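You operate a simulated robot arm through the tools that you are given. There is no shell and no other tool. Be economical: measure what you need, move in short steps, check, and stop when the job is done.

The job below is to be done with a simulated two-armed robot. You get a single attempt, and the scene is never put back.

Task
Take the lid off the jar marked "paprika" on the top of the charging bench and lay it down there.

It is judged by the outcome, as a careful person would: the job done as asked, and still so three seconds after it is handed in. It fails if anything else is knocked over, pushed out of place, dropped, spilled or broken. A push-on lid holds only when it is set on centred and level and pressed home; a screw cap is set on level and turned clockwise until tight.

Robot
Two 7-joint arms with two-finger parallel grippers on one trunk, on a base that drives. Base frame: it is fixed to the floor where the robot stands at the start and does not move with it; the origin is under the middle of the robot, x ahead of it, y to its left, z up. Lengths are in mm, angles in rad, forces in N, time in s.
The left shoulder is at the start at [70, 163, 1145], the right one opposite. With the tool pointing down near the work surface each hand reaches from about 380 to 880 mm from the robot's upright axis, wherever it stands, measured 20 degrees to its own side. Payload 3.43 kg a hand.
The tool frame of a hand sits at the grasp point between the pads (the TCP): z along the fingers, y along the line on which they close. The tips reach 34 mm beyond it. The gripper opens to 128 mm. The fingers are 24 mm wide and 12 mm thick; the gripper's body (48 by 130 mm) begins 96 mm behind the TCP.
Orientation is told as [roll, pitch, yaw] about the base's x, y, z axes, in that order, counted from this pose: with the fingers straight down and closing along the base's y, the tool's x points along the base's -x, its y along +y and its z along -z.

Tools
- The arms move only by the tool send_rows. It takes "left_increments", "right_increments" or both (then of equal length, played together; a hand with none holds still); each is a list of rows, each a list of 3 entries, a list of its own where there are three numbers: the shift along the tool's x, y, z in mm, then the turn, a rotation vector about the tool's x, y, z in rad, then the closure in counts, from 0 (fully open) to 255 (shut). In form: [[[tx, ty, tz], [rx, ry, rz], fingers], ...]. A call has 1 to 8 rows; each row is the pose to reach, as a shift and turn from the pose commanded when the call began, along the tool's axes at that moment. A row lasts 0.2 s, in which the tool goes at most 50 mm and 0.15 rad; a call with a longer step from one row to the next is refused whole, and so is a gripper value outside its range. Where a pose cannot be reached the arm comes as near as it can. A force on the tool above 40 N (or 10 N above the force at the start of the call, whichever is more), or a blocked arm, ends the call early, and 0.2 s more pass. The fingers move at their own pace (about 153 mm/s each) and stop on an object; they squeeze with about 30 N. The grip force told is the motor's: it shows also when the fingers shut on nothing. Time passes only in rows, and 0.2 s behind the last, so rows that repeat a pose let the fingers close. The reply holds the time, the measured pose of the TCP, the force on the tool along the base axes, the opening and the grip force, in the units named above and with some noise, with the torque about the TCP (base axes, N m) and any sound that the robot's microphone picked up.
- Cameras (640 x 400 px; columns grow to the right, rows downward): "scene" is now at [139.5, -11.4, 1378.6]; the picture's right is [-0.11, -0.99, 0.00], its down [-0.54, 0.06, -0.84] and it looks along [0.84, -0.09, -0.54] (base axes); focal length 271 px, centre (320, 200). "left" rides on the left gripper at [76, 11, -160] in its tool frame; the picture's right is [-0.15, 0.99, 0.00], its down [-0.88, -0.13, -0.46] and it looks along [-0.45, -0.07, 0.89] (tool axes); focal length 234 px, centre (320, 200). "right" rides on the right gripper at [76, -11, -160] in its tool frame; the picture's right is [0.15, 0.99, 0.00], its down [-0.88, 0.13, -0.46] and it looks along [-0.45, 0.07, 0.89] (tool axes); focal length 234 px, centre (320, 200). There is no depth. A picture from a camera that has moved, and an enlarged one, comes with that camera's place and axes in the base frame and with its lens.
- grab_frame(camera): a new picture of that camera. No time passes.
- move_column(by): slides the trunk up (or, below 0, down) by that many mm; the arms and the scene camera ride with it, the base frame stays. It gives what a move gives, with no picture.
- base_move(legs): drives the robot by 1 to 6 legs, each [ahead, left, turn to the left] in mm, mm and rad, along the robot's own axes; the way and the turn of a leg run together, so that a leg with both is an arc; at most 1500 mm and 3.142 rad a leg. The arms and the cameras ride along, it lands a little off, and it stops where it bumps. It gives what a move gives.
- head_to(pan, tilt): turns the head with the scene camera to pan (to the left, within 1.501 rad either way) and tilt (down, from -0.506 to 1.204), counted from straight ahead of the robot. It gives what a move gives.
- enlarge(camera, box): a new picture of the part [left, top, right, bottom] of that camera's present view, enlarged. No time passes.
- close_job(): hands the job in; it is judged then, once.

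Go step by step. Nothing tells you exact positions but the pictures and the camera data: compare them with the known pose of the tool, close in by small moves and look again before you grip or let go. The budget is 120 turns and 108 pictures, counting those below and the enlarged ones. Unless the task says otherwise, let go and move clear before handing in, and close with one line.

The tools are called after "Call:" as a command line: name --argument value ..., lists and objects as JSON in quotes. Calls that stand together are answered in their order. send_rows: Moves the arms, as the interface text tells. Its arguments: {"type":"object","properties":{"left_increments":{"type":"array","items":{"type":"array"}},"right_increments":{"type":"array","items":{"type":"array"}}},"required":[]} The other tools are called the same way: move_column (by) slides the trunk up or down; base_move (legs) drives the base; head_to (pan, tilt) turns the head that bears the scene camera; grab_frame (camera) takes a picture; enlarge (camera, box) takes an enlarged picture of a part of a camera's view; close_job () hands the job in.

At the start:

```text
t: 0.0
left_tool_pos: [680.8, 289.6, 1130.0]
left_ee_rot: [0.001, 0.0, -0.002]
left_ft_force: [-0.6, -0.8, 0.5]
left_moment: [0.0, 0.0, 0.0]
left_width: 127.9
left_grip_force: 0.1
right_tool_pos: [456.2, -250.8, 1109.1]
right_ee_rot: [0.0, 0.0, 0.001]
right_ft_force: [-0.6, -0.2, -0.3]
right_moment: [0.0, 0.0, -0.03]
right_width: 128.1
right_grip_force: 0.1
trunk travel left (down, up): [-625.0, 315.0]
robot x, y, heading: [-1.4, 1.2, 0.002]
head pan, tilt: [-0.108, 0.569]
```

scene: 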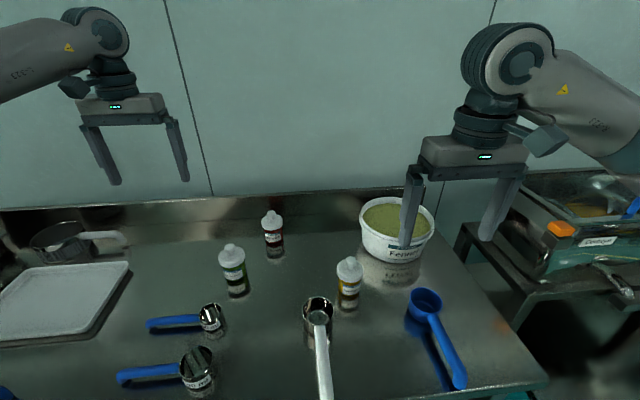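
right: 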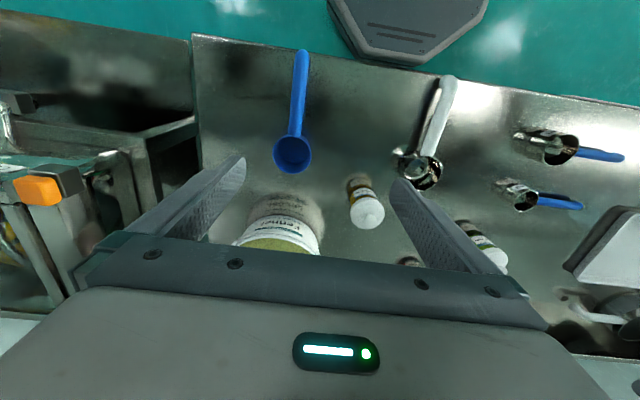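
left: 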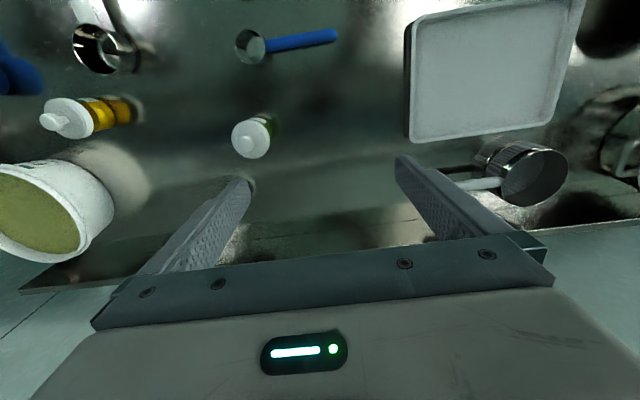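

I see three small capped bottles and a fennel tub on the bench ahead, and another bench to the right. I'll enlarge to read the labels first.

Call:
enlarge --camera "scene" --box '[200, 190, 400, 315]'

Call:
enlarge --camera "scene" --box '[440, 150, 640, 275]'

Call:
head_to --pan -0.9 --tilt 0.5

Call:
grab_frame --camera "scene"

```text
3.20 times, centred on (300, 252) of scene
camera zoom: at [139.5, -11.4, 1378.6], right [-0.11, -0.99, 0.0], down [-0.54, 0.06, -0.84], along [0.84, -0.09, -0.54], focal length 866 px, centre (384, 32)
```

zoom: 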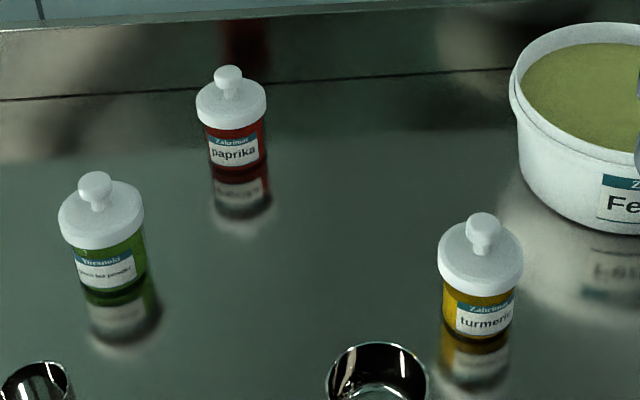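

```text
3.20 times, centred on (540, 212) of scene
camera zoom: at [139.5, -11.4, 1378.6], right [-0.11, -0.99, 0.0], down [-0.54, 0.06, -0.84], along [0.84, -0.09, -0.54], focal length 866 px, centre (-384, 160)
```

zoom: 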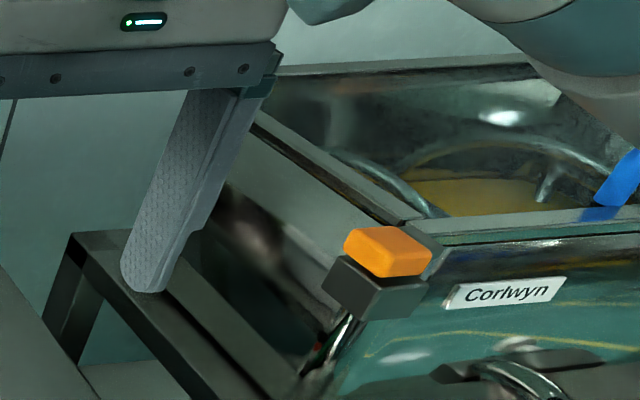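

```text
t: 1.1
left_tool_pos: [679.6, 289.9, 1129.5]
left_ee_rot: [0.0, 0.001, -0.001]
left_ft_force: [-0.3, 0.3, -0.1]
left_moment: [-0.01, 0.03, 0.0]
left_width: 128.1
left_grip_force: 0.0
right_tool_pos: [456.2, -252.0, 1108.7]
right_ee_rot: [0.001, -0.001, 0.0]
right_ft_force: [0.0, -0.2, 1.1]
right_moment: [-0.02, -0.03, -0.01]
right_width: 128.1
right_grip_force: 0.1
trunk travel left (down, up): [-625.0, 315.0]
robot x, y, heading: [-1.5, -2.7, 0.002]
head pan, tilt: [-0.901, 0.499]
```

```text
102 pictures are left
camera scene: at [107.4, -73.0, 1385.0], right [-0.78, -0.62, 0.0], down [-0.3, 0.38, -0.88], along [0.55, -0.69, -0.48], focal length 271 px, centre (320, 200)
```

scene: 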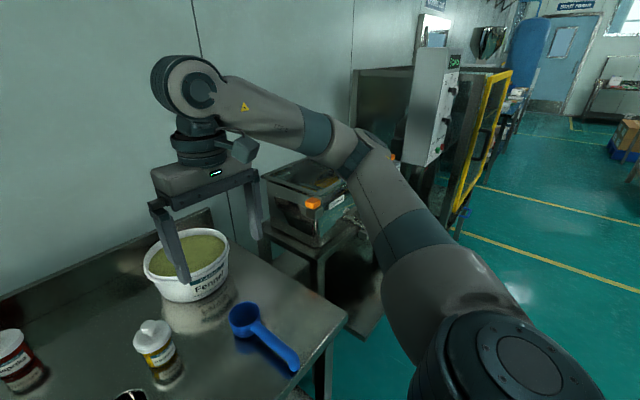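

The paprika jar stands on the bench ahead, at about [833, 66], with its knob top near z = 900. I'll bring the left hand above it, staying high, and turn the head back.

Call:
send_rows --left_increments '[[[-22, -32, 11], [0, 0, 0], 0], [[-44, -64, 23], [0, 0, 0], 0], [[-66, -96, 34], [0, 0, 0], 0], [[-88, -128, 46], [0, 0, 0], 0], [[-110, -160, 57], [0, 0, 0], 0], [[-132, -192, 69], [0, 0, 0], 0], [[-150, -224, 80], [0, 0, 0], 0]]'

Call:
head_to --pan 0.1 --tilt 0.6

Call:
grab_frame --camera "left"

Call:
grab_frame --camera "scene"

```text
t: 2.7
left_tool_pos: [806.1, 75.4, 1046.0]
left_ee_rot: [0.001, -0.001, -0.001]
left_ft_force: [0.0, 0.1, -0.5]
left_moment: [-0.05, 0.01, -0.07]
left_width: 128.2
left_grip_force: 0.1
left hand out of reach, approached as far as the arm can: row 6, 7
right_tool_pos: [455.5, -251.0, 1108.1]
right_ee_rot: [0.0, -0.001, 0.0]
right_ft_force: [-0.7, -0.8, 0.4]
right_moment: [-0.02, 0.03, -0.01]
right_width: 128.1
right_grip_force: 0.1
trunk travel left (down, up): [-625.0, 315.0]
robot x, y, heading: [-0.6, 3.2, -0.001]
head pan, tilt: [-0.901, 0.499]
```

```text
t: 4.0
left_tool_pos: [806.5, 74.5, 1047.6]
left_ee_rot: [0.0, 0.0, 0.002]
left_ft_force: [0.5, 0.4, 0.1]
left_moment: [0.0, 0.01, -0.04]
left_width: 128.2
left_grip_force: 0.1
right_tool_pos: [456.9, -253.0, 1108.4]
right_ee_rot: [0.0, 0.0, -0.001]
right_ft_force: [-0.3, -0.1, -0.2]
right_moment: [0.01, -0.01, 0.02]
right_width: 127.9
right_grip_force: 0.1
trunk travel left (down, up): [-625.0, 315.0]
robot x, y, heading: [-2.3, -1.3, -0.001]
head pan, tilt: [0.099, 0.6]
```

```text
101 pictures are left
camera left: at [730.7, 85.9, 1207.4], right [0.15, 0.99, 0.0], down [0.88, -0.13, 0.46], along [0.45, -0.07, -0.89], focal length 234 px, centre (320, 200)
```

left: 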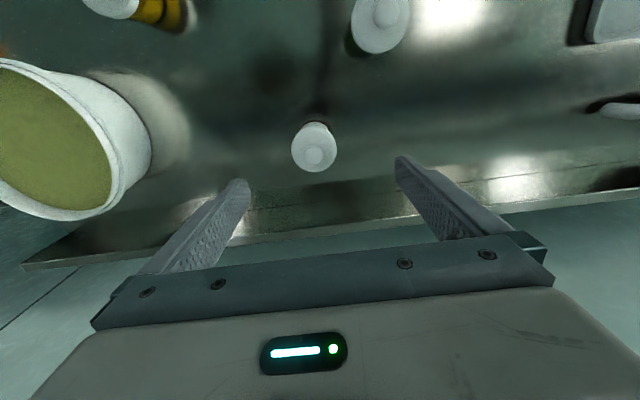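

```text
100 pictures are left
camera scene: at [138.8, 6.9, 1375.9], right [0.1, -1.0, 0.0], down [-0.56, -0.06, -0.82], along [0.82, 0.08, -0.57], focal length 271 px, centre (320, 200)
```

scene: 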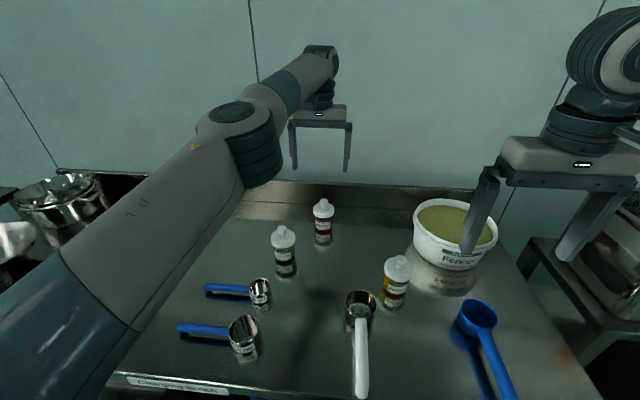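

The hand is near its far reach, so going lower should give more. I'll look closely at the jar, then come down part way.

Call:
enlarge --camera "left" --box '[270, 100, 366, 190]'

Call:
enlarge --camera "scene" --box '[290, 185, 370, 235]'

Call:
send_rows --left_increments '[[[-3, 4, 25], [0, 0, 0], 0], [[-6, 1, 50], [0, 0, 0], 0], [[-8, 0, 65], [0, 0, 0], 0], [[-8, 0, 65], [0, 0, 0], 0]]'

Call:
grab_frame --camera "left"

```text
4.44 times, centred on (318, 145) of left
camera zoom: at [730.7, 85.9, 1207.4], right [0.15, 0.99, 0.0], down [0.88, -0.13, 0.46], along [0.45, -0.07, -0.89], focal length 1041 px, centre (329, 444)
```

zoom: 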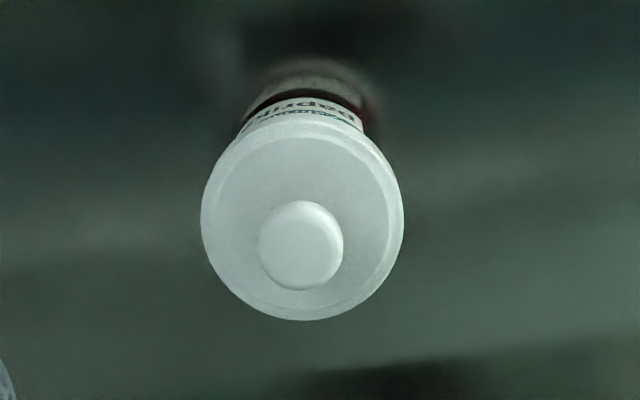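

```text
8.00 times, centred on (330, 210) of scene
camera zoom: at [138.8, 6.9, 1375.9], right [0.1, -1.0, 0.0], down [-0.56, -0.06, -0.82], along [0.82, 0.08, -0.57], focal length 2166 px, centre (240, 120)
```

zoom: 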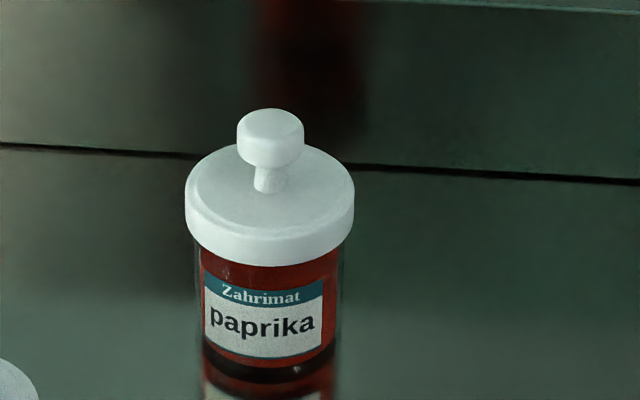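

```text
t: 5.0
left_tool_pos: [816.0, 75.0, 981.1]
left_ee_rot: [-0.001, -0.001, 0.001]
left_ft_force: [0.0, 0.4, 0.0]
left_moment: [0.01, 0.01, -0.01]
left_width: 128.0
left_grip_force: 0.1
right_tool_pos: [456.6, -251.3, 1108.2]
right_ee_rot: [0.0, 0.0, -0.001]
right_ft_force: [-0.7, 0.5, -0.6]
right_moment: [-0.03, 0.0, -0.02]
right_width: 128.0
right_grip_force: 0.1
trunk travel left (down, up): [-625.0, 315.0]
robot x, y, heading: [2.7, -0.5, 0.002]
head pan, tilt: [0.099, 0.6]
```

```text
97 pictures are left
camera left: at [739.3, 86.5, 1140.2], right [0.15, 0.99, 0.0], down [0.88, -0.13, 0.46], along [0.45, -0.07, -0.89], focal length 234 px, centre (320, 200)
```

left: 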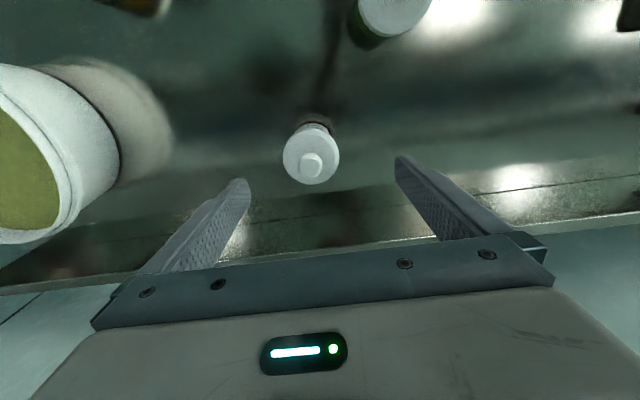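

The knob head is about 26 mm across at [817, 64], spanning z ≈ 892–904, with the lid disc below at about 873. I'll lower the open fingers around the knob with the tips just above the disc.

Call:
send_rows --left_increments '[[[-1, -11, 10], [0, 0, 0], 0], [[-1, -11, 35], [0, 0, 0], 0], [[-1, -11, 55], [0, 0, 0], 0], [[-1, -11, 67], [0, 0, 0], 0], [[-1, -11, 67], [0, 0, 0], 0]]'

Call:
grab_frame --camera "left"

Call:
enlarge --camera "scene" --box '[270, 165, 382, 235]'

```text
t: 6.2
left_tool_pos: [818.6, 65.3, 914.1]
left_ee_rot: [0.0, 0.0, 0.0]
left_ft_force: [-1.3, 0.7, -1.3]
left_moment: [0.01, -0.03, 0.02]
left_width: 128.2
left_grip_force: 0.1
left hand out of reach, approached as far as the arm can: row 1
right_tool_pos: [457.6, -250.8, 1108.6]
right_ee_rot: [0.0, 0.001, -0.001]
right_ft_force: [-0.7, 0.3, 0.6]
right_moment: [-0.02, 0.0, 0.0]
right_width: 128.0
right_grip_force: 0.1
trunk travel left (down, up): [-625.0, 315.0]
robot x, y, heading: [0.5, -1.5, 0.003]
head pan, tilt: [0.099, 0.6]
```

```text
96 pictures are left
camera left: at [741.0, 75.5, 1072.8], right [0.15, 0.99, 0.0], down [0.88, -0.13, 0.46], along [0.45, -0.07, -0.89], focal length 234 px, centre (320, 200)
```

left: 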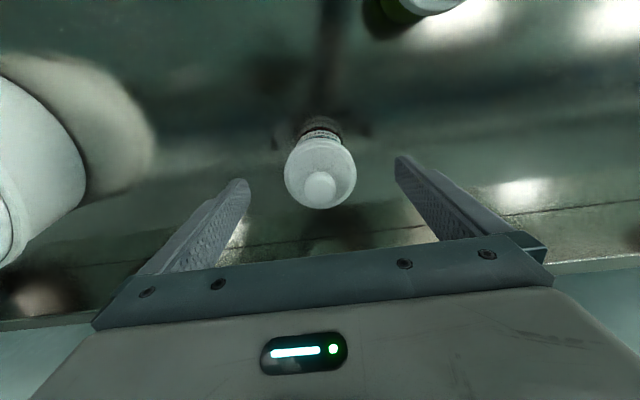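

```text
5.71 times, centred on (326, 200) of scene
camera zoom: at [138.8, 7.7, 1375.9], right [0.1, -0.99, 0.0], down [-0.56, -0.06, -0.82], along [0.82, 0.08, -0.57], focal length 1547 px, centre (286, 200)
```

zoom: 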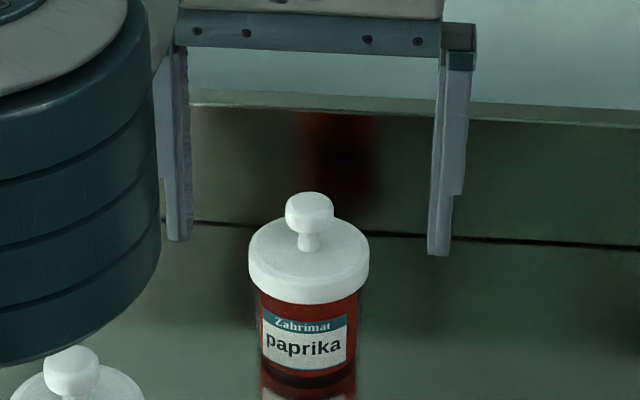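

The fingers straddle the knob, centred to within a millimetre or two. I'll check that the arm is clear of the other jars, then close.

Call:
grab_frame --camera "scene"

Call:
send_rows --left_increments '[[[0, 0, 0], [0, 0, 0], 150], [[0, 0, 0], [0, 0, 0], 190], [[0, 0, 0], [0, 0, 0], 255], [[0, 0, 0], [0, 0, 0], 255]]'

Call:
enlarge --camera "scene" --box '[270, 165, 382, 235]'

```text
94 pictures are left
camera scene: at [138.8, 7.7, 1375.9], right [0.1, -0.99, 0.0], down [-0.56, -0.06, -0.82], along [0.82, 0.08, -0.57], focal length 271 px, centre (320, 200)
```

scene: 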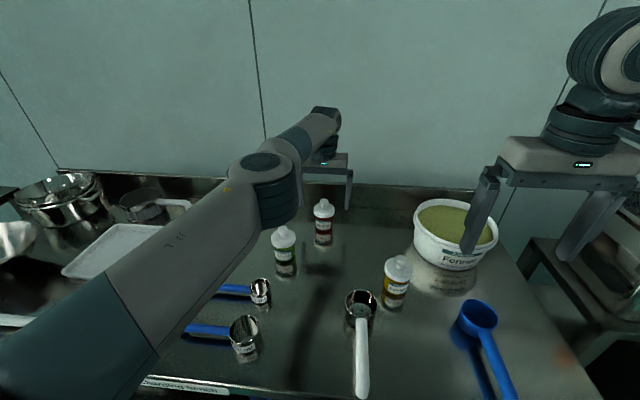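

```text
t: 7.2
left_tool_pos: [817.8, 64.2, 912.9]
left_ee_rot: [-0.001, 0.0, 0.0]
left_ft_force: [-0.2, -0.2, 0.6]
left_moment: [-0.01, 0.01, 0.03]
left_width: 22.2
left_grip_force: 29.9
right_tool_pos: [456.7, -251.9, 1108.9]
right_ee_rot: [0.0, 0.001, 0.0]
right_ft_force: [-0.1, 0.3, 0.1]
right_moment: [0.01, -0.02, 0.02]
right_width: 128.1
right_grip_force: 0.1
trunk travel left (down, up): [-625.0, 315.0]
robot x, y, heading: [-1.3, -2.4, -0.002]
head pan, tilt: [0.099, 0.6]
heard: snap
```

```text
5.71 times, centred on (326, 200) of scene
camera zoom: at [138.8, 7.0, 1375.9], right [0.1, -1.0, 0.0], down [-0.56, -0.06, -0.82], along [0.82, 0.08, -0.57], focal length 1547 px, centre (286, 200)
```

zoom: 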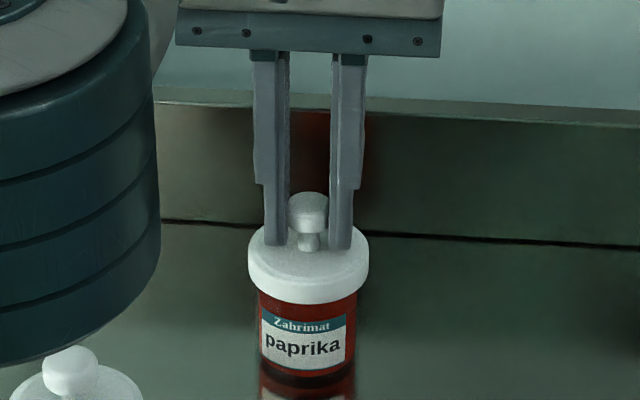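

The knob is gripped at 22 mm; a snap was heard, though nothing looks different. I'll lift very gently by a few millimetres and look.

Call:
send_rows --left_increments '[[[0, 0, -1], [0, 0, 0], 255], [[0, 0, -2], [0, 0, 0], 255], [[0, 0, -3], [0, 0, 0], 255], [[0, 0, -4], [0, 0, 0], 255]]'

Call:
enlarge --camera "scene" --box '[270, 165, 382, 235]'

```text
t: 8.2
left_tool_pos: [818.2, 63.2, 916.0]
left_ee_rot: [0.001, -0.001, 0.001]
left_ft_force: [-1.6, 0.0, 0.4]
left_moment: [0.02, 0.0, 0.0]
left_width: 22.4
left_grip_force: 29.7
right_tool_pos: [455.6, -251.7, 1109.3]
right_ee_rot: [0.001, 0.001, 0.0]
right_ft_force: [0.2, -0.2, -0.7]
right_moment: [-0.01, 0.01, 0.03]
right_width: 128.0
right_grip_force: 0.0
trunk travel left (down, up): [-625.0, 315.0]
robot x, y, heading: [0.2, 2.0, -0.001]
head pan, tilt: [0.099, 0.6]
```

```text
5.71 times, centred on (326, 200) of scene
camera zoom: at [138.8, 7.3, 1375.9], right [0.1, -1.0, 0.0], down [-0.56, -0.06, -0.82], along [0.82, 0.08, -0.57], focal length 1547 px, centre (286, 200)
```

zoom: 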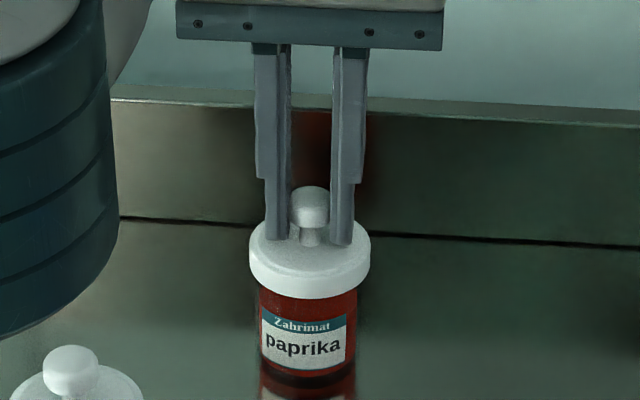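

The lid is rising while the label stays put, so it is coming off. I'll keep lifting straight and slowly.

Call:
send_rows --left_increments '[[[0, 0, -4], [0, 0, 0], 255], [[0, 0, -9], [0, 0, 0], 255], [[0, 0, -15], [0, 0, 0], 255], [[0, 0, -22], [0, 0, 0], 255], [[0, 0, -30], [0, 0, 0], 255], [[0, 0, -40], [0, 0, 0], 255]]'

Call:
grab_frame --camera "scene"

Call:
enlarge --camera "scene" --box '[270, 165, 382, 235]'

Call:
grab_frame --camera "left"

```text
t: 9.6
left_tool_pos: [815.8, 65.0, 956.9]
left_ee_rot: [0.001, -0.001, 0.0]
left_ft_force: [-0.4, 1.3, 0.5]
left_moment: [0.02, -0.01, 0.0]
left_width: 22.2
left_grip_force: 30.0
right_tool_pos: [456.0, -252.5, 1107.9]
right_ee_rot: [-0.001, 0.0, 0.001]
right_ft_force: [-0.1, -0.3, -0.6]
right_moment: [0.0, -0.03, -0.01]
right_width: 128.0
right_grip_force: 0.1
trunk travel left (down, up): [-625.0, 315.0]
robot x, y, heading: [-1.2, -0.4, -0.001]
head pan, tilt: [0.099, 0.6]
```

```text
91 pictures are left
camera scene: at [138.5, 7.1, 1375.9], right [0.1, -1.0, 0.0], down [-0.56, -0.06, -0.83], along [0.82, 0.08, -0.56], focal length 271 px, centre (320, 200)
```

scene: 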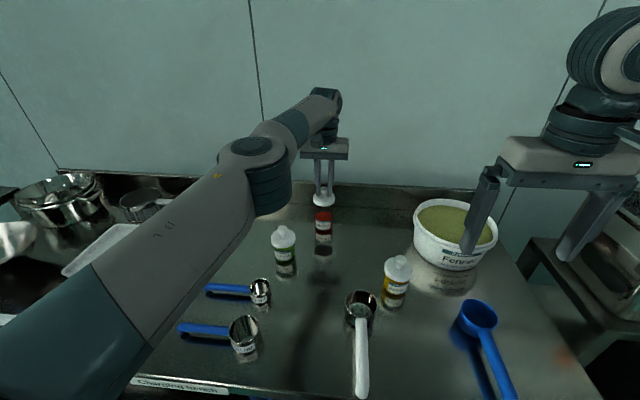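

```text
5.71 times, centred on (326, 200) of scene
camera zoom: at [138.5, 7.1, 1375.9], right [0.1, -1.0, 0.0], down [-0.56, -0.06, -0.83], along [0.82, 0.08, -0.56], focal length 1547 px, centre (286, 200)
```

zoom: 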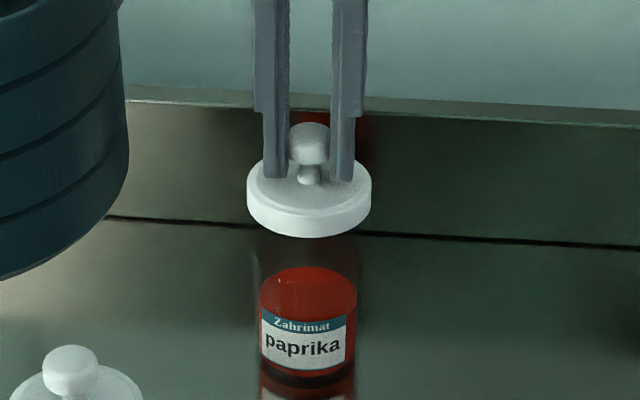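

```text
89 pictures are left
camera left: at [739.4, 74.9, 1117.9], right [0.15, 0.99, 0.0], down [0.88, -0.13, 0.46], along [0.45, -0.07, -0.89], focal length 234 px, centre (320, 200)
```

left: 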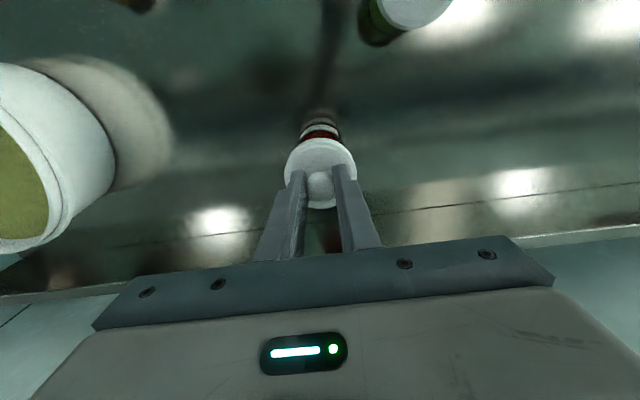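

The lid is clear of the jar. I'll carry it to the empty spot around [770, -75], between the jar and the tub, keeping it high.

Call:
send_rows --left_increments '[[[0, 0, -12], [0, 0, 0], 255], [[2, -5, -25], [0, 0, 0], 255], [[15, -40, -25], [0, 0, 0], 255], [[28, -75, -25], [0, 0, 0], 255], [[40, -110, -25], [0, 0, 0], 255], [[46, -140, -20], [0, 0, 0], 255], [[46, -140, 0], [0, 0, 0], 255], [[46, -140, 10], [0, 0, 0], 255]]'

Call:
grab_frame --camera "scene"

Call:
grab_frame --camera "left"

Call:
grab_frame --camera "right"

```text
t: 11.4
left_tool_pos: [769.6, -77.2, 946.5]
left_ee_rot: [-0.003, 0.0, 0.0]
left_ft_force: [0.3, -0.1, -1.0]
left_moment: [0.0, -0.01, 0.01]
left_width: 22.2
left_grip_force: 30.2
left hand out of reach, approached as far as the arm can: row 2, 6
right_tool_pos: [456.5, -252.7, 1107.9]
right_ee_rot: [0.0, -0.001, -0.001]
right_ft_force: [0.2, 0.0, -0.3]
right_moment: [-0.01, -0.01, -0.02]
right_width: 127.7
right_grip_force: 0.1
trunk travel left (down, up): [-625.0, 315.0]
robot x, y, heading: [-0.9, 2.7, 0.002]
head pan, tilt: [0.099, 0.6]
```

```text
88 pictures are left
camera scene: at [138.6, 6.5, 1375.9], right [0.1, -1.0, 0.0], down [-0.56, -0.06, -0.82], along [0.82, 0.08, -0.57], focal length 271 px, centre (320, 200)
```

scene: 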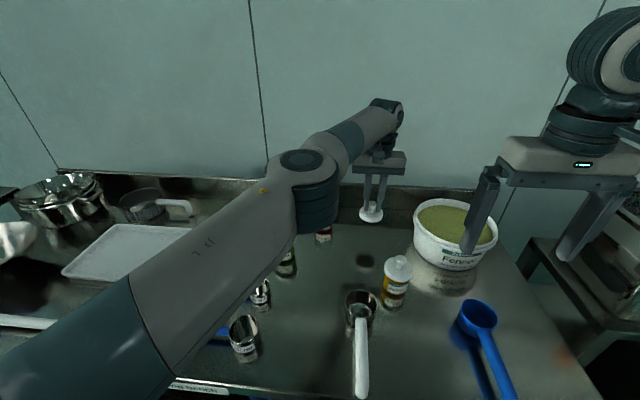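

```text
87 pictures are left
camera left: at [692.7, -65.7, 1106.0], right [0.15, 0.99, 0.0], down [0.88, -0.13, 0.46], along [0.45, -0.07, -0.89], focal length 234 px, centre (320, 200)
```

left: 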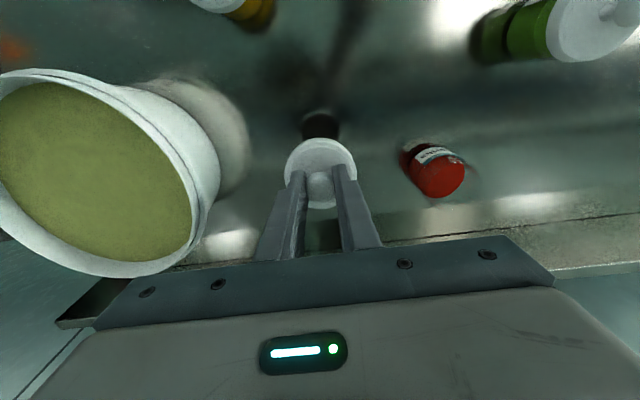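

```text
86 pictures are left
camera right: at [381.4, -263.4, 1268.6], right [-0.15, 0.99, 0.0], down [0.88, 0.13, 0.46], along [0.45, 0.07, -0.89], focal length 234 px, centre (320, 200)
```

right: 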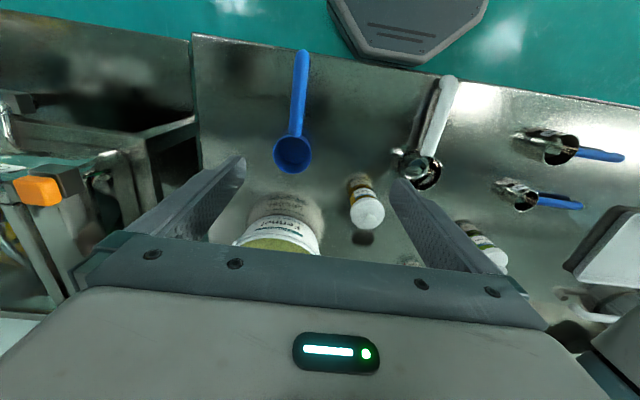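

The lid hangs above clear bench, with the jar to one side and the tub to the other. I'll lower it to just above the surface and check.

Call:
send_rows --left_increments '[[[0, 8, 20], [0, 0, 0], 255], [[0, 8, 40], [0, 0, 0], 255], [[0, 8, 60], [0, 0, 0], 255], [[0, 8, 75], [0, 0, 0], 255]]'

Call:
enlarge --camera "scene" --box '[290, 170, 450, 270]'

```text
t: 12.4
left_tool_pos: [772.2, -66.9, 870.2]
left_ee_rot: [0.001, 0.001, 0.001]
left_ft_force: [0.4, -0.2, -0.9]
left_moment: [0.01, 0.03, 0.01]
left_width: 22.5
left_grip_force: 30.6
right_tool_pos: [456.5, -252.0, 1108.5]
right_ee_rot: [-0.001, 0.001, 0.001]
right_ft_force: [-0.5, 0.2, 1.5]
right_moment: [0.01, 0.0, 0.0]
right_width: 128.2
right_grip_force: 0.0
trunk travel left (down, up): [-625.0, 315.0]
robot x, y, heading: [1.6, -2.6, -0.002]
head pan, tilt: [0.099, 0.6]
```

```text
4.00 times, centred on (370, 220) of scene
camera zoom: at [139.0, 6.7, 1375.9], right [0.1, -0.99, 0.0], down [-0.56, -0.06, -0.82], along [0.82, 0.08, -0.57], focal length 1083 px, centre (120, 120)
```

zoom: 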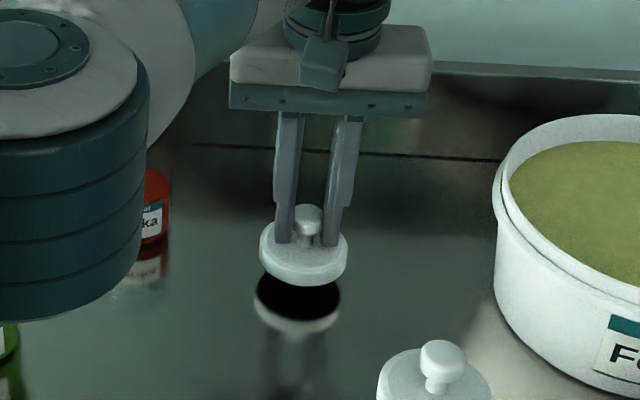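

The lid is still level, with a small gap above its reflection. I'll creep down until the force shows contact.

Call:
send_rows --left_increments '[[[0, 0, 2], [0, 0, 0], 255], [[0, 0, 4], [0, 0, 0], 255], [[0, 0, 6], [0, 0, 0], 255], [[0, 0, 8], [0, 0, 0], 255]]'

Call:
enlarge --camera "scene" --box '[330, 200, 410, 250]'

```text
t: 13.4
left_tool_pos: [772.1, -69.2, 864.9]
left_ee_rot: [0.001, -0.001, 0.0]
left_ft_force: [0.2, -0.9, -0.3]
left_moment: [-0.01, 0.03, -0.02]
left_width: 22.2
left_grip_force: 29.8
right_tool_pos: [456.5, -251.3, 1107.9]
right_ee_rot: [0.0, 0.001, 0.0]
right_ft_force: [-0.9, 0.4, 0.5]
right_moment: [-0.02, 0.01, 0.0]
right_width: 128.1
right_grip_force: 0.2
trunk travel left (down, up): [-625.0, 315.0]
robot x, y, heading: [2.6, 0.3, 0.001]
head pan, tilt: [0.099, 0.6]
```

```text
8.00 times, centred on (370, 225) of scene
camera zoom: at [138.9, 7.0, 1375.9], right [0.1, -1.0, 0.0], down [-0.56, -0.06, -0.82], along [0.82, 0.08, -0.57], focal length 2166 px, centre (-80, 0)
```

zoom: 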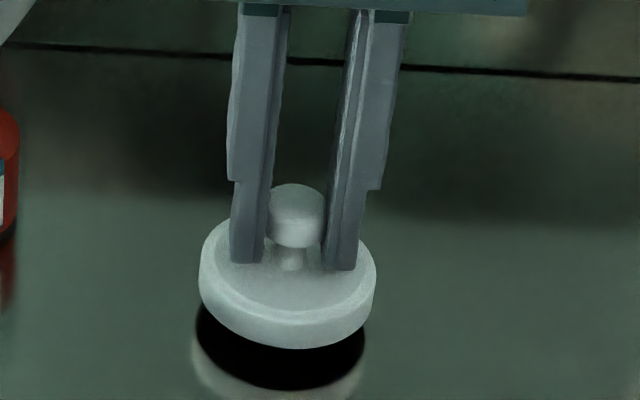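

About 9 mm of gap remains by the reflection. I'll keep creeping down.

Call:
send_rows --left_increments '[[[0, 0, 2], [0, 0, 0], 255], [[0, 0, 4], [0, 0, 0], 255], [[0, 0, 6], [0, 0, 0], 255], [[0, 0, 7], [0, 0, 0], 255]]'

Call:
enlarge --camera "scene" --box '[330, 200, 410, 250]'

```text
t: 14.4
left_tool_pos: [770.8, -68.4, 856.5]
left_ee_rot: [0.0, 0.001, 0.002]
left_ft_force: [0.0, -0.2, -0.6]
left_moment: [0.0, 0.01, 0.01]
left_width: 22.2
left_grip_force: 29.9
right_tool_pos: [456.9, -251.1, 1108.8]
right_ee_rot: [0.0, 0.0, 0.001]
right_ft_force: [0.0, 0.2, 0.6]
right_moment: [0.01, 0.01, -0.01]
right_width: 127.9
right_grip_force: 0.0
trunk travel left (down, up): [-625.0, 315.0]
robot x, y, heading: [2.0, -1.8, 0.003]
head pan, tilt: [0.099, 0.6]
```

```text
8.00 times, centred on (370, 225) of scene
camera zoom: at [138.8, 7.1, 1375.9], right [0.1, -1.0, 0.0], down [-0.56, -0.06, -0.82], along [0.82, 0.08, -0.57], focal length 2166 px, centre (-80, 0)
```

zoom: 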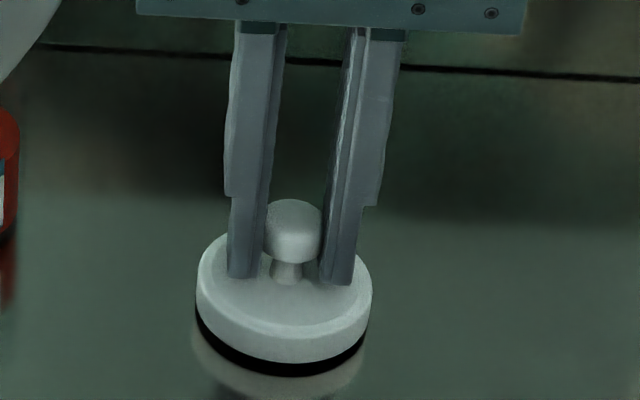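

Only about 3 mm of gap is left. I'll go down in 1 mm steps to contact.

Call:
send_rows --left_increments '[[[0, 0, 1], [0, 0, 0], 255], [[0, 0, 2], [0, 0, 0], 255], [[0, 0, 3], [0, 0, 0], 255]]'

Call:
enlarge --camera "scene" --box '[330, 200, 410, 250]'

```text
t: 15.2
left_tool_pos: [770.2, -68.6, 852.6]
left_ee_rot: [-0.001, 0.001, 0.001]
left_ft_force: [0.1, 0.2, 0.0]
left_moment: [-0.01, 0.0, 0.01]
left_width: 22.6
left_grip_force: 30.2
right_tool_pos: [456.2, -251.0, 1108.6]
right_ee_rot: [-0.001, -0.001, 0.002]
right_ft_force: [-0.2, -0.2, -0.4]
right_moment: [0.01, -0.02, 0.02]
right_width: 128.0
right_grip_force: 0.0
trunk travel left (down, up): [-625.0, 315.0]
robot x, y, heading: [-0.3, 4.4, 0.005]
head pan, tilt: [0.099, 0.6]
```

```text
8.00 times, centred on (370, 225) of scene
camera zoom: at [138.8, 7.1, 1375.9], right [0.1, -1.0, 0.0], down [-0.56, -0.06, -0.82], along [0.82, 0.08, -0.57], focal length 2166 px, centre (-80, 0)
```

zoom: 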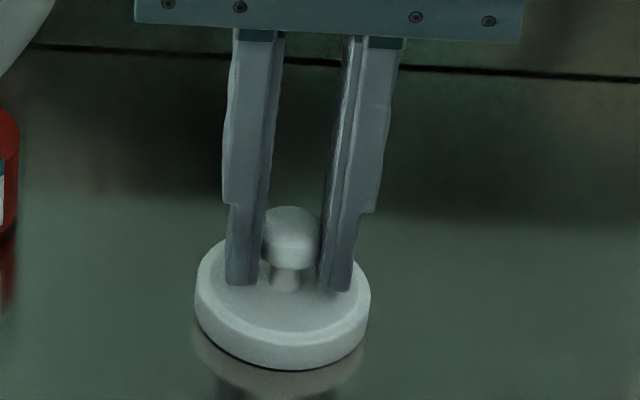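

The lid is at or within a millimetre of the surface. I'll go one more millimetre and then open partly.

Call:
send_rows --left_increments '[[[0, 0, 1], [0, 0, 0], 255], [[0, 0, 1], [0, 0, 0], 255], [[0, 0, 1], [0, 0, 0], 190], [[0, 0, 1], [0, 0, 0], 160], [[0, 0, 1], [0, 0, 0], 140], [[0, 0, 1], [0, 0, 0], 140]]'

Call:
enlarge --camera "scene" --box '[330, 200, 410, 250]'

```text
t: 16.6
left_tool_pos: [769.6, -67.8, 852.6]
left_ee_rot: [0.001, -0.001, 0.001]
left_ft_force: [0.6, -0.5, -0.9]
left_moment: [0.0, -0.01, -0.02]
left_width: 57.6
left_grip_force: 0.0
right_tool_pos: [457.0, -251.3, 1108.2]
right_ee_rot: [0.0, 0.001, -0.001]
right_ft_force: [-0.7, 0.1, -0.2]
right_moment: [0.04, 0.01, 0.01]
right_width: 128.3
right_grip_force: 0.0
trunk travel left (down, up): [-625.0, 315.0]
robot x, y, heading: [-1.4, 5.3, -0.002]
head pan, tilt: [0.099, 0.6]
```

```text
8.00 times, centred on (370, 225) of scene
camera zoom: at [138.7, 7.0, 1375.9], right [0.1, -1.0, 0.0], down [-0.56, -0.06, -0.82], along [0.82, 0.08, -0.57], focal length 2166 px, centre (-80, 0)
```

zoom: 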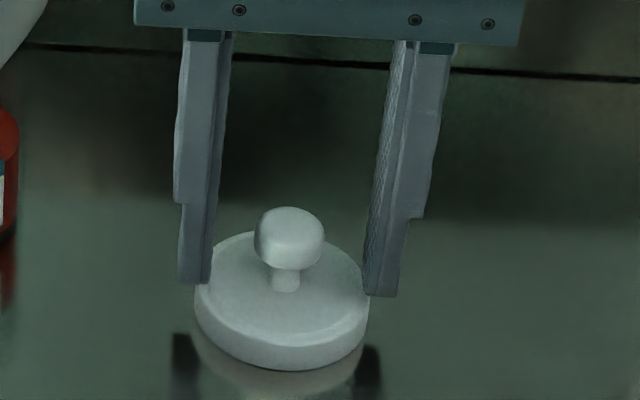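

The lid rests on the bench and is released. I'll raise the hand straight up and check the whole scene.

Call:
send_rows --left_increments '[[[0, 0, -15], [0, 0, 0], 140], [[0, 0, -40], [0, 0, 0], 140], [[0, 0, -80], [0, 0, 0], 140], [[0, 0, -120], [0, 0, 0], 140], [[0, 0, -150], [0, 0, 0], 140]]'

Call:
grab_frame --camera "scene"

Call:
grab_frame --camera "left"

```text
t: 17.8
left_tool_pos: [768.2, -67.4, 1003.0]
left_ee_rot: [-0.001, -0.001, -0.001]
left_ft_force: [0.7, -0.6, 0.6]
left_moment: [0.02, -0.05, -0.03]
left_width: 57.8
left_grip_force: 0.1
right_tool_pos: [454.2, -251.9, 1108.3]
right_ee_rot: [0.0, 0.0, 0.0]
right_ft_force: [0.1, -0.6, 0.6]
right_moment: [0.0, -0.01, -0.02]
right_width: 128.0
right_grip_force: 0.1
trunk travel left (down, up): [-625.0, 315.0]
robot x, y, heading: [5.2, -1.1, -0.002]
head pan, tilt: [0.099, 0.6]
```

```text
80 pictures are left
camera scene: at [137.7, 5.7, 1376.0], right [0.1, -1.0, 0.0], down [-0.56, -0.06, -0.83], along [0.82, 0.08, -0.56], focal length 271 px, centre (320, 200)
```

scene: 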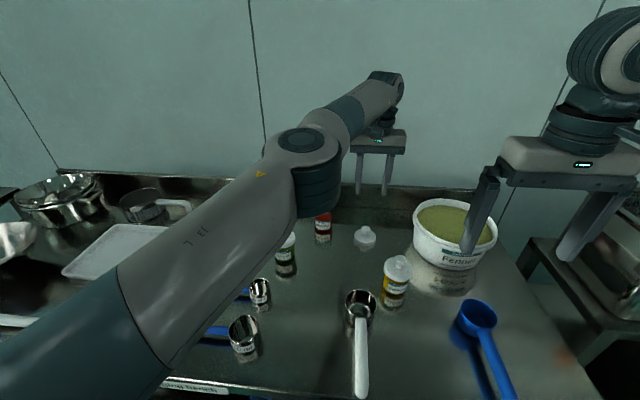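

```text
79 pictures are left
camera left: at [690.4, -57.3, 1163.4], right [0.15, 0.99, 0.0], down [0.88, -0.13, 0.46], along [0.45, -0.07, -0.89], focal length 234 px, centre (320, 200)
```

left: 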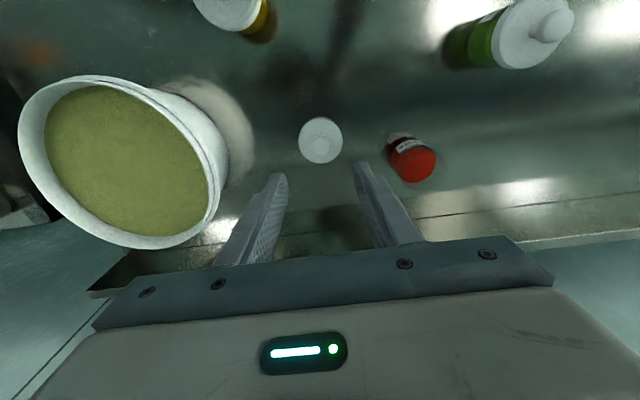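

The lid lies flat on the charging bench, the paprika jar stands open and upright, everything else is where it was, and the hand is clear. I'm handing in.

Call:
close_job

```text
The job is handed in.
```

The lid is off the paprika jar and lying flat on the charging bench; the jar stands open and upright, and nothing else was moved. I heard a snap as the gripper closed on the lid's knob, but the knob and lid looked undamaged afterwards.
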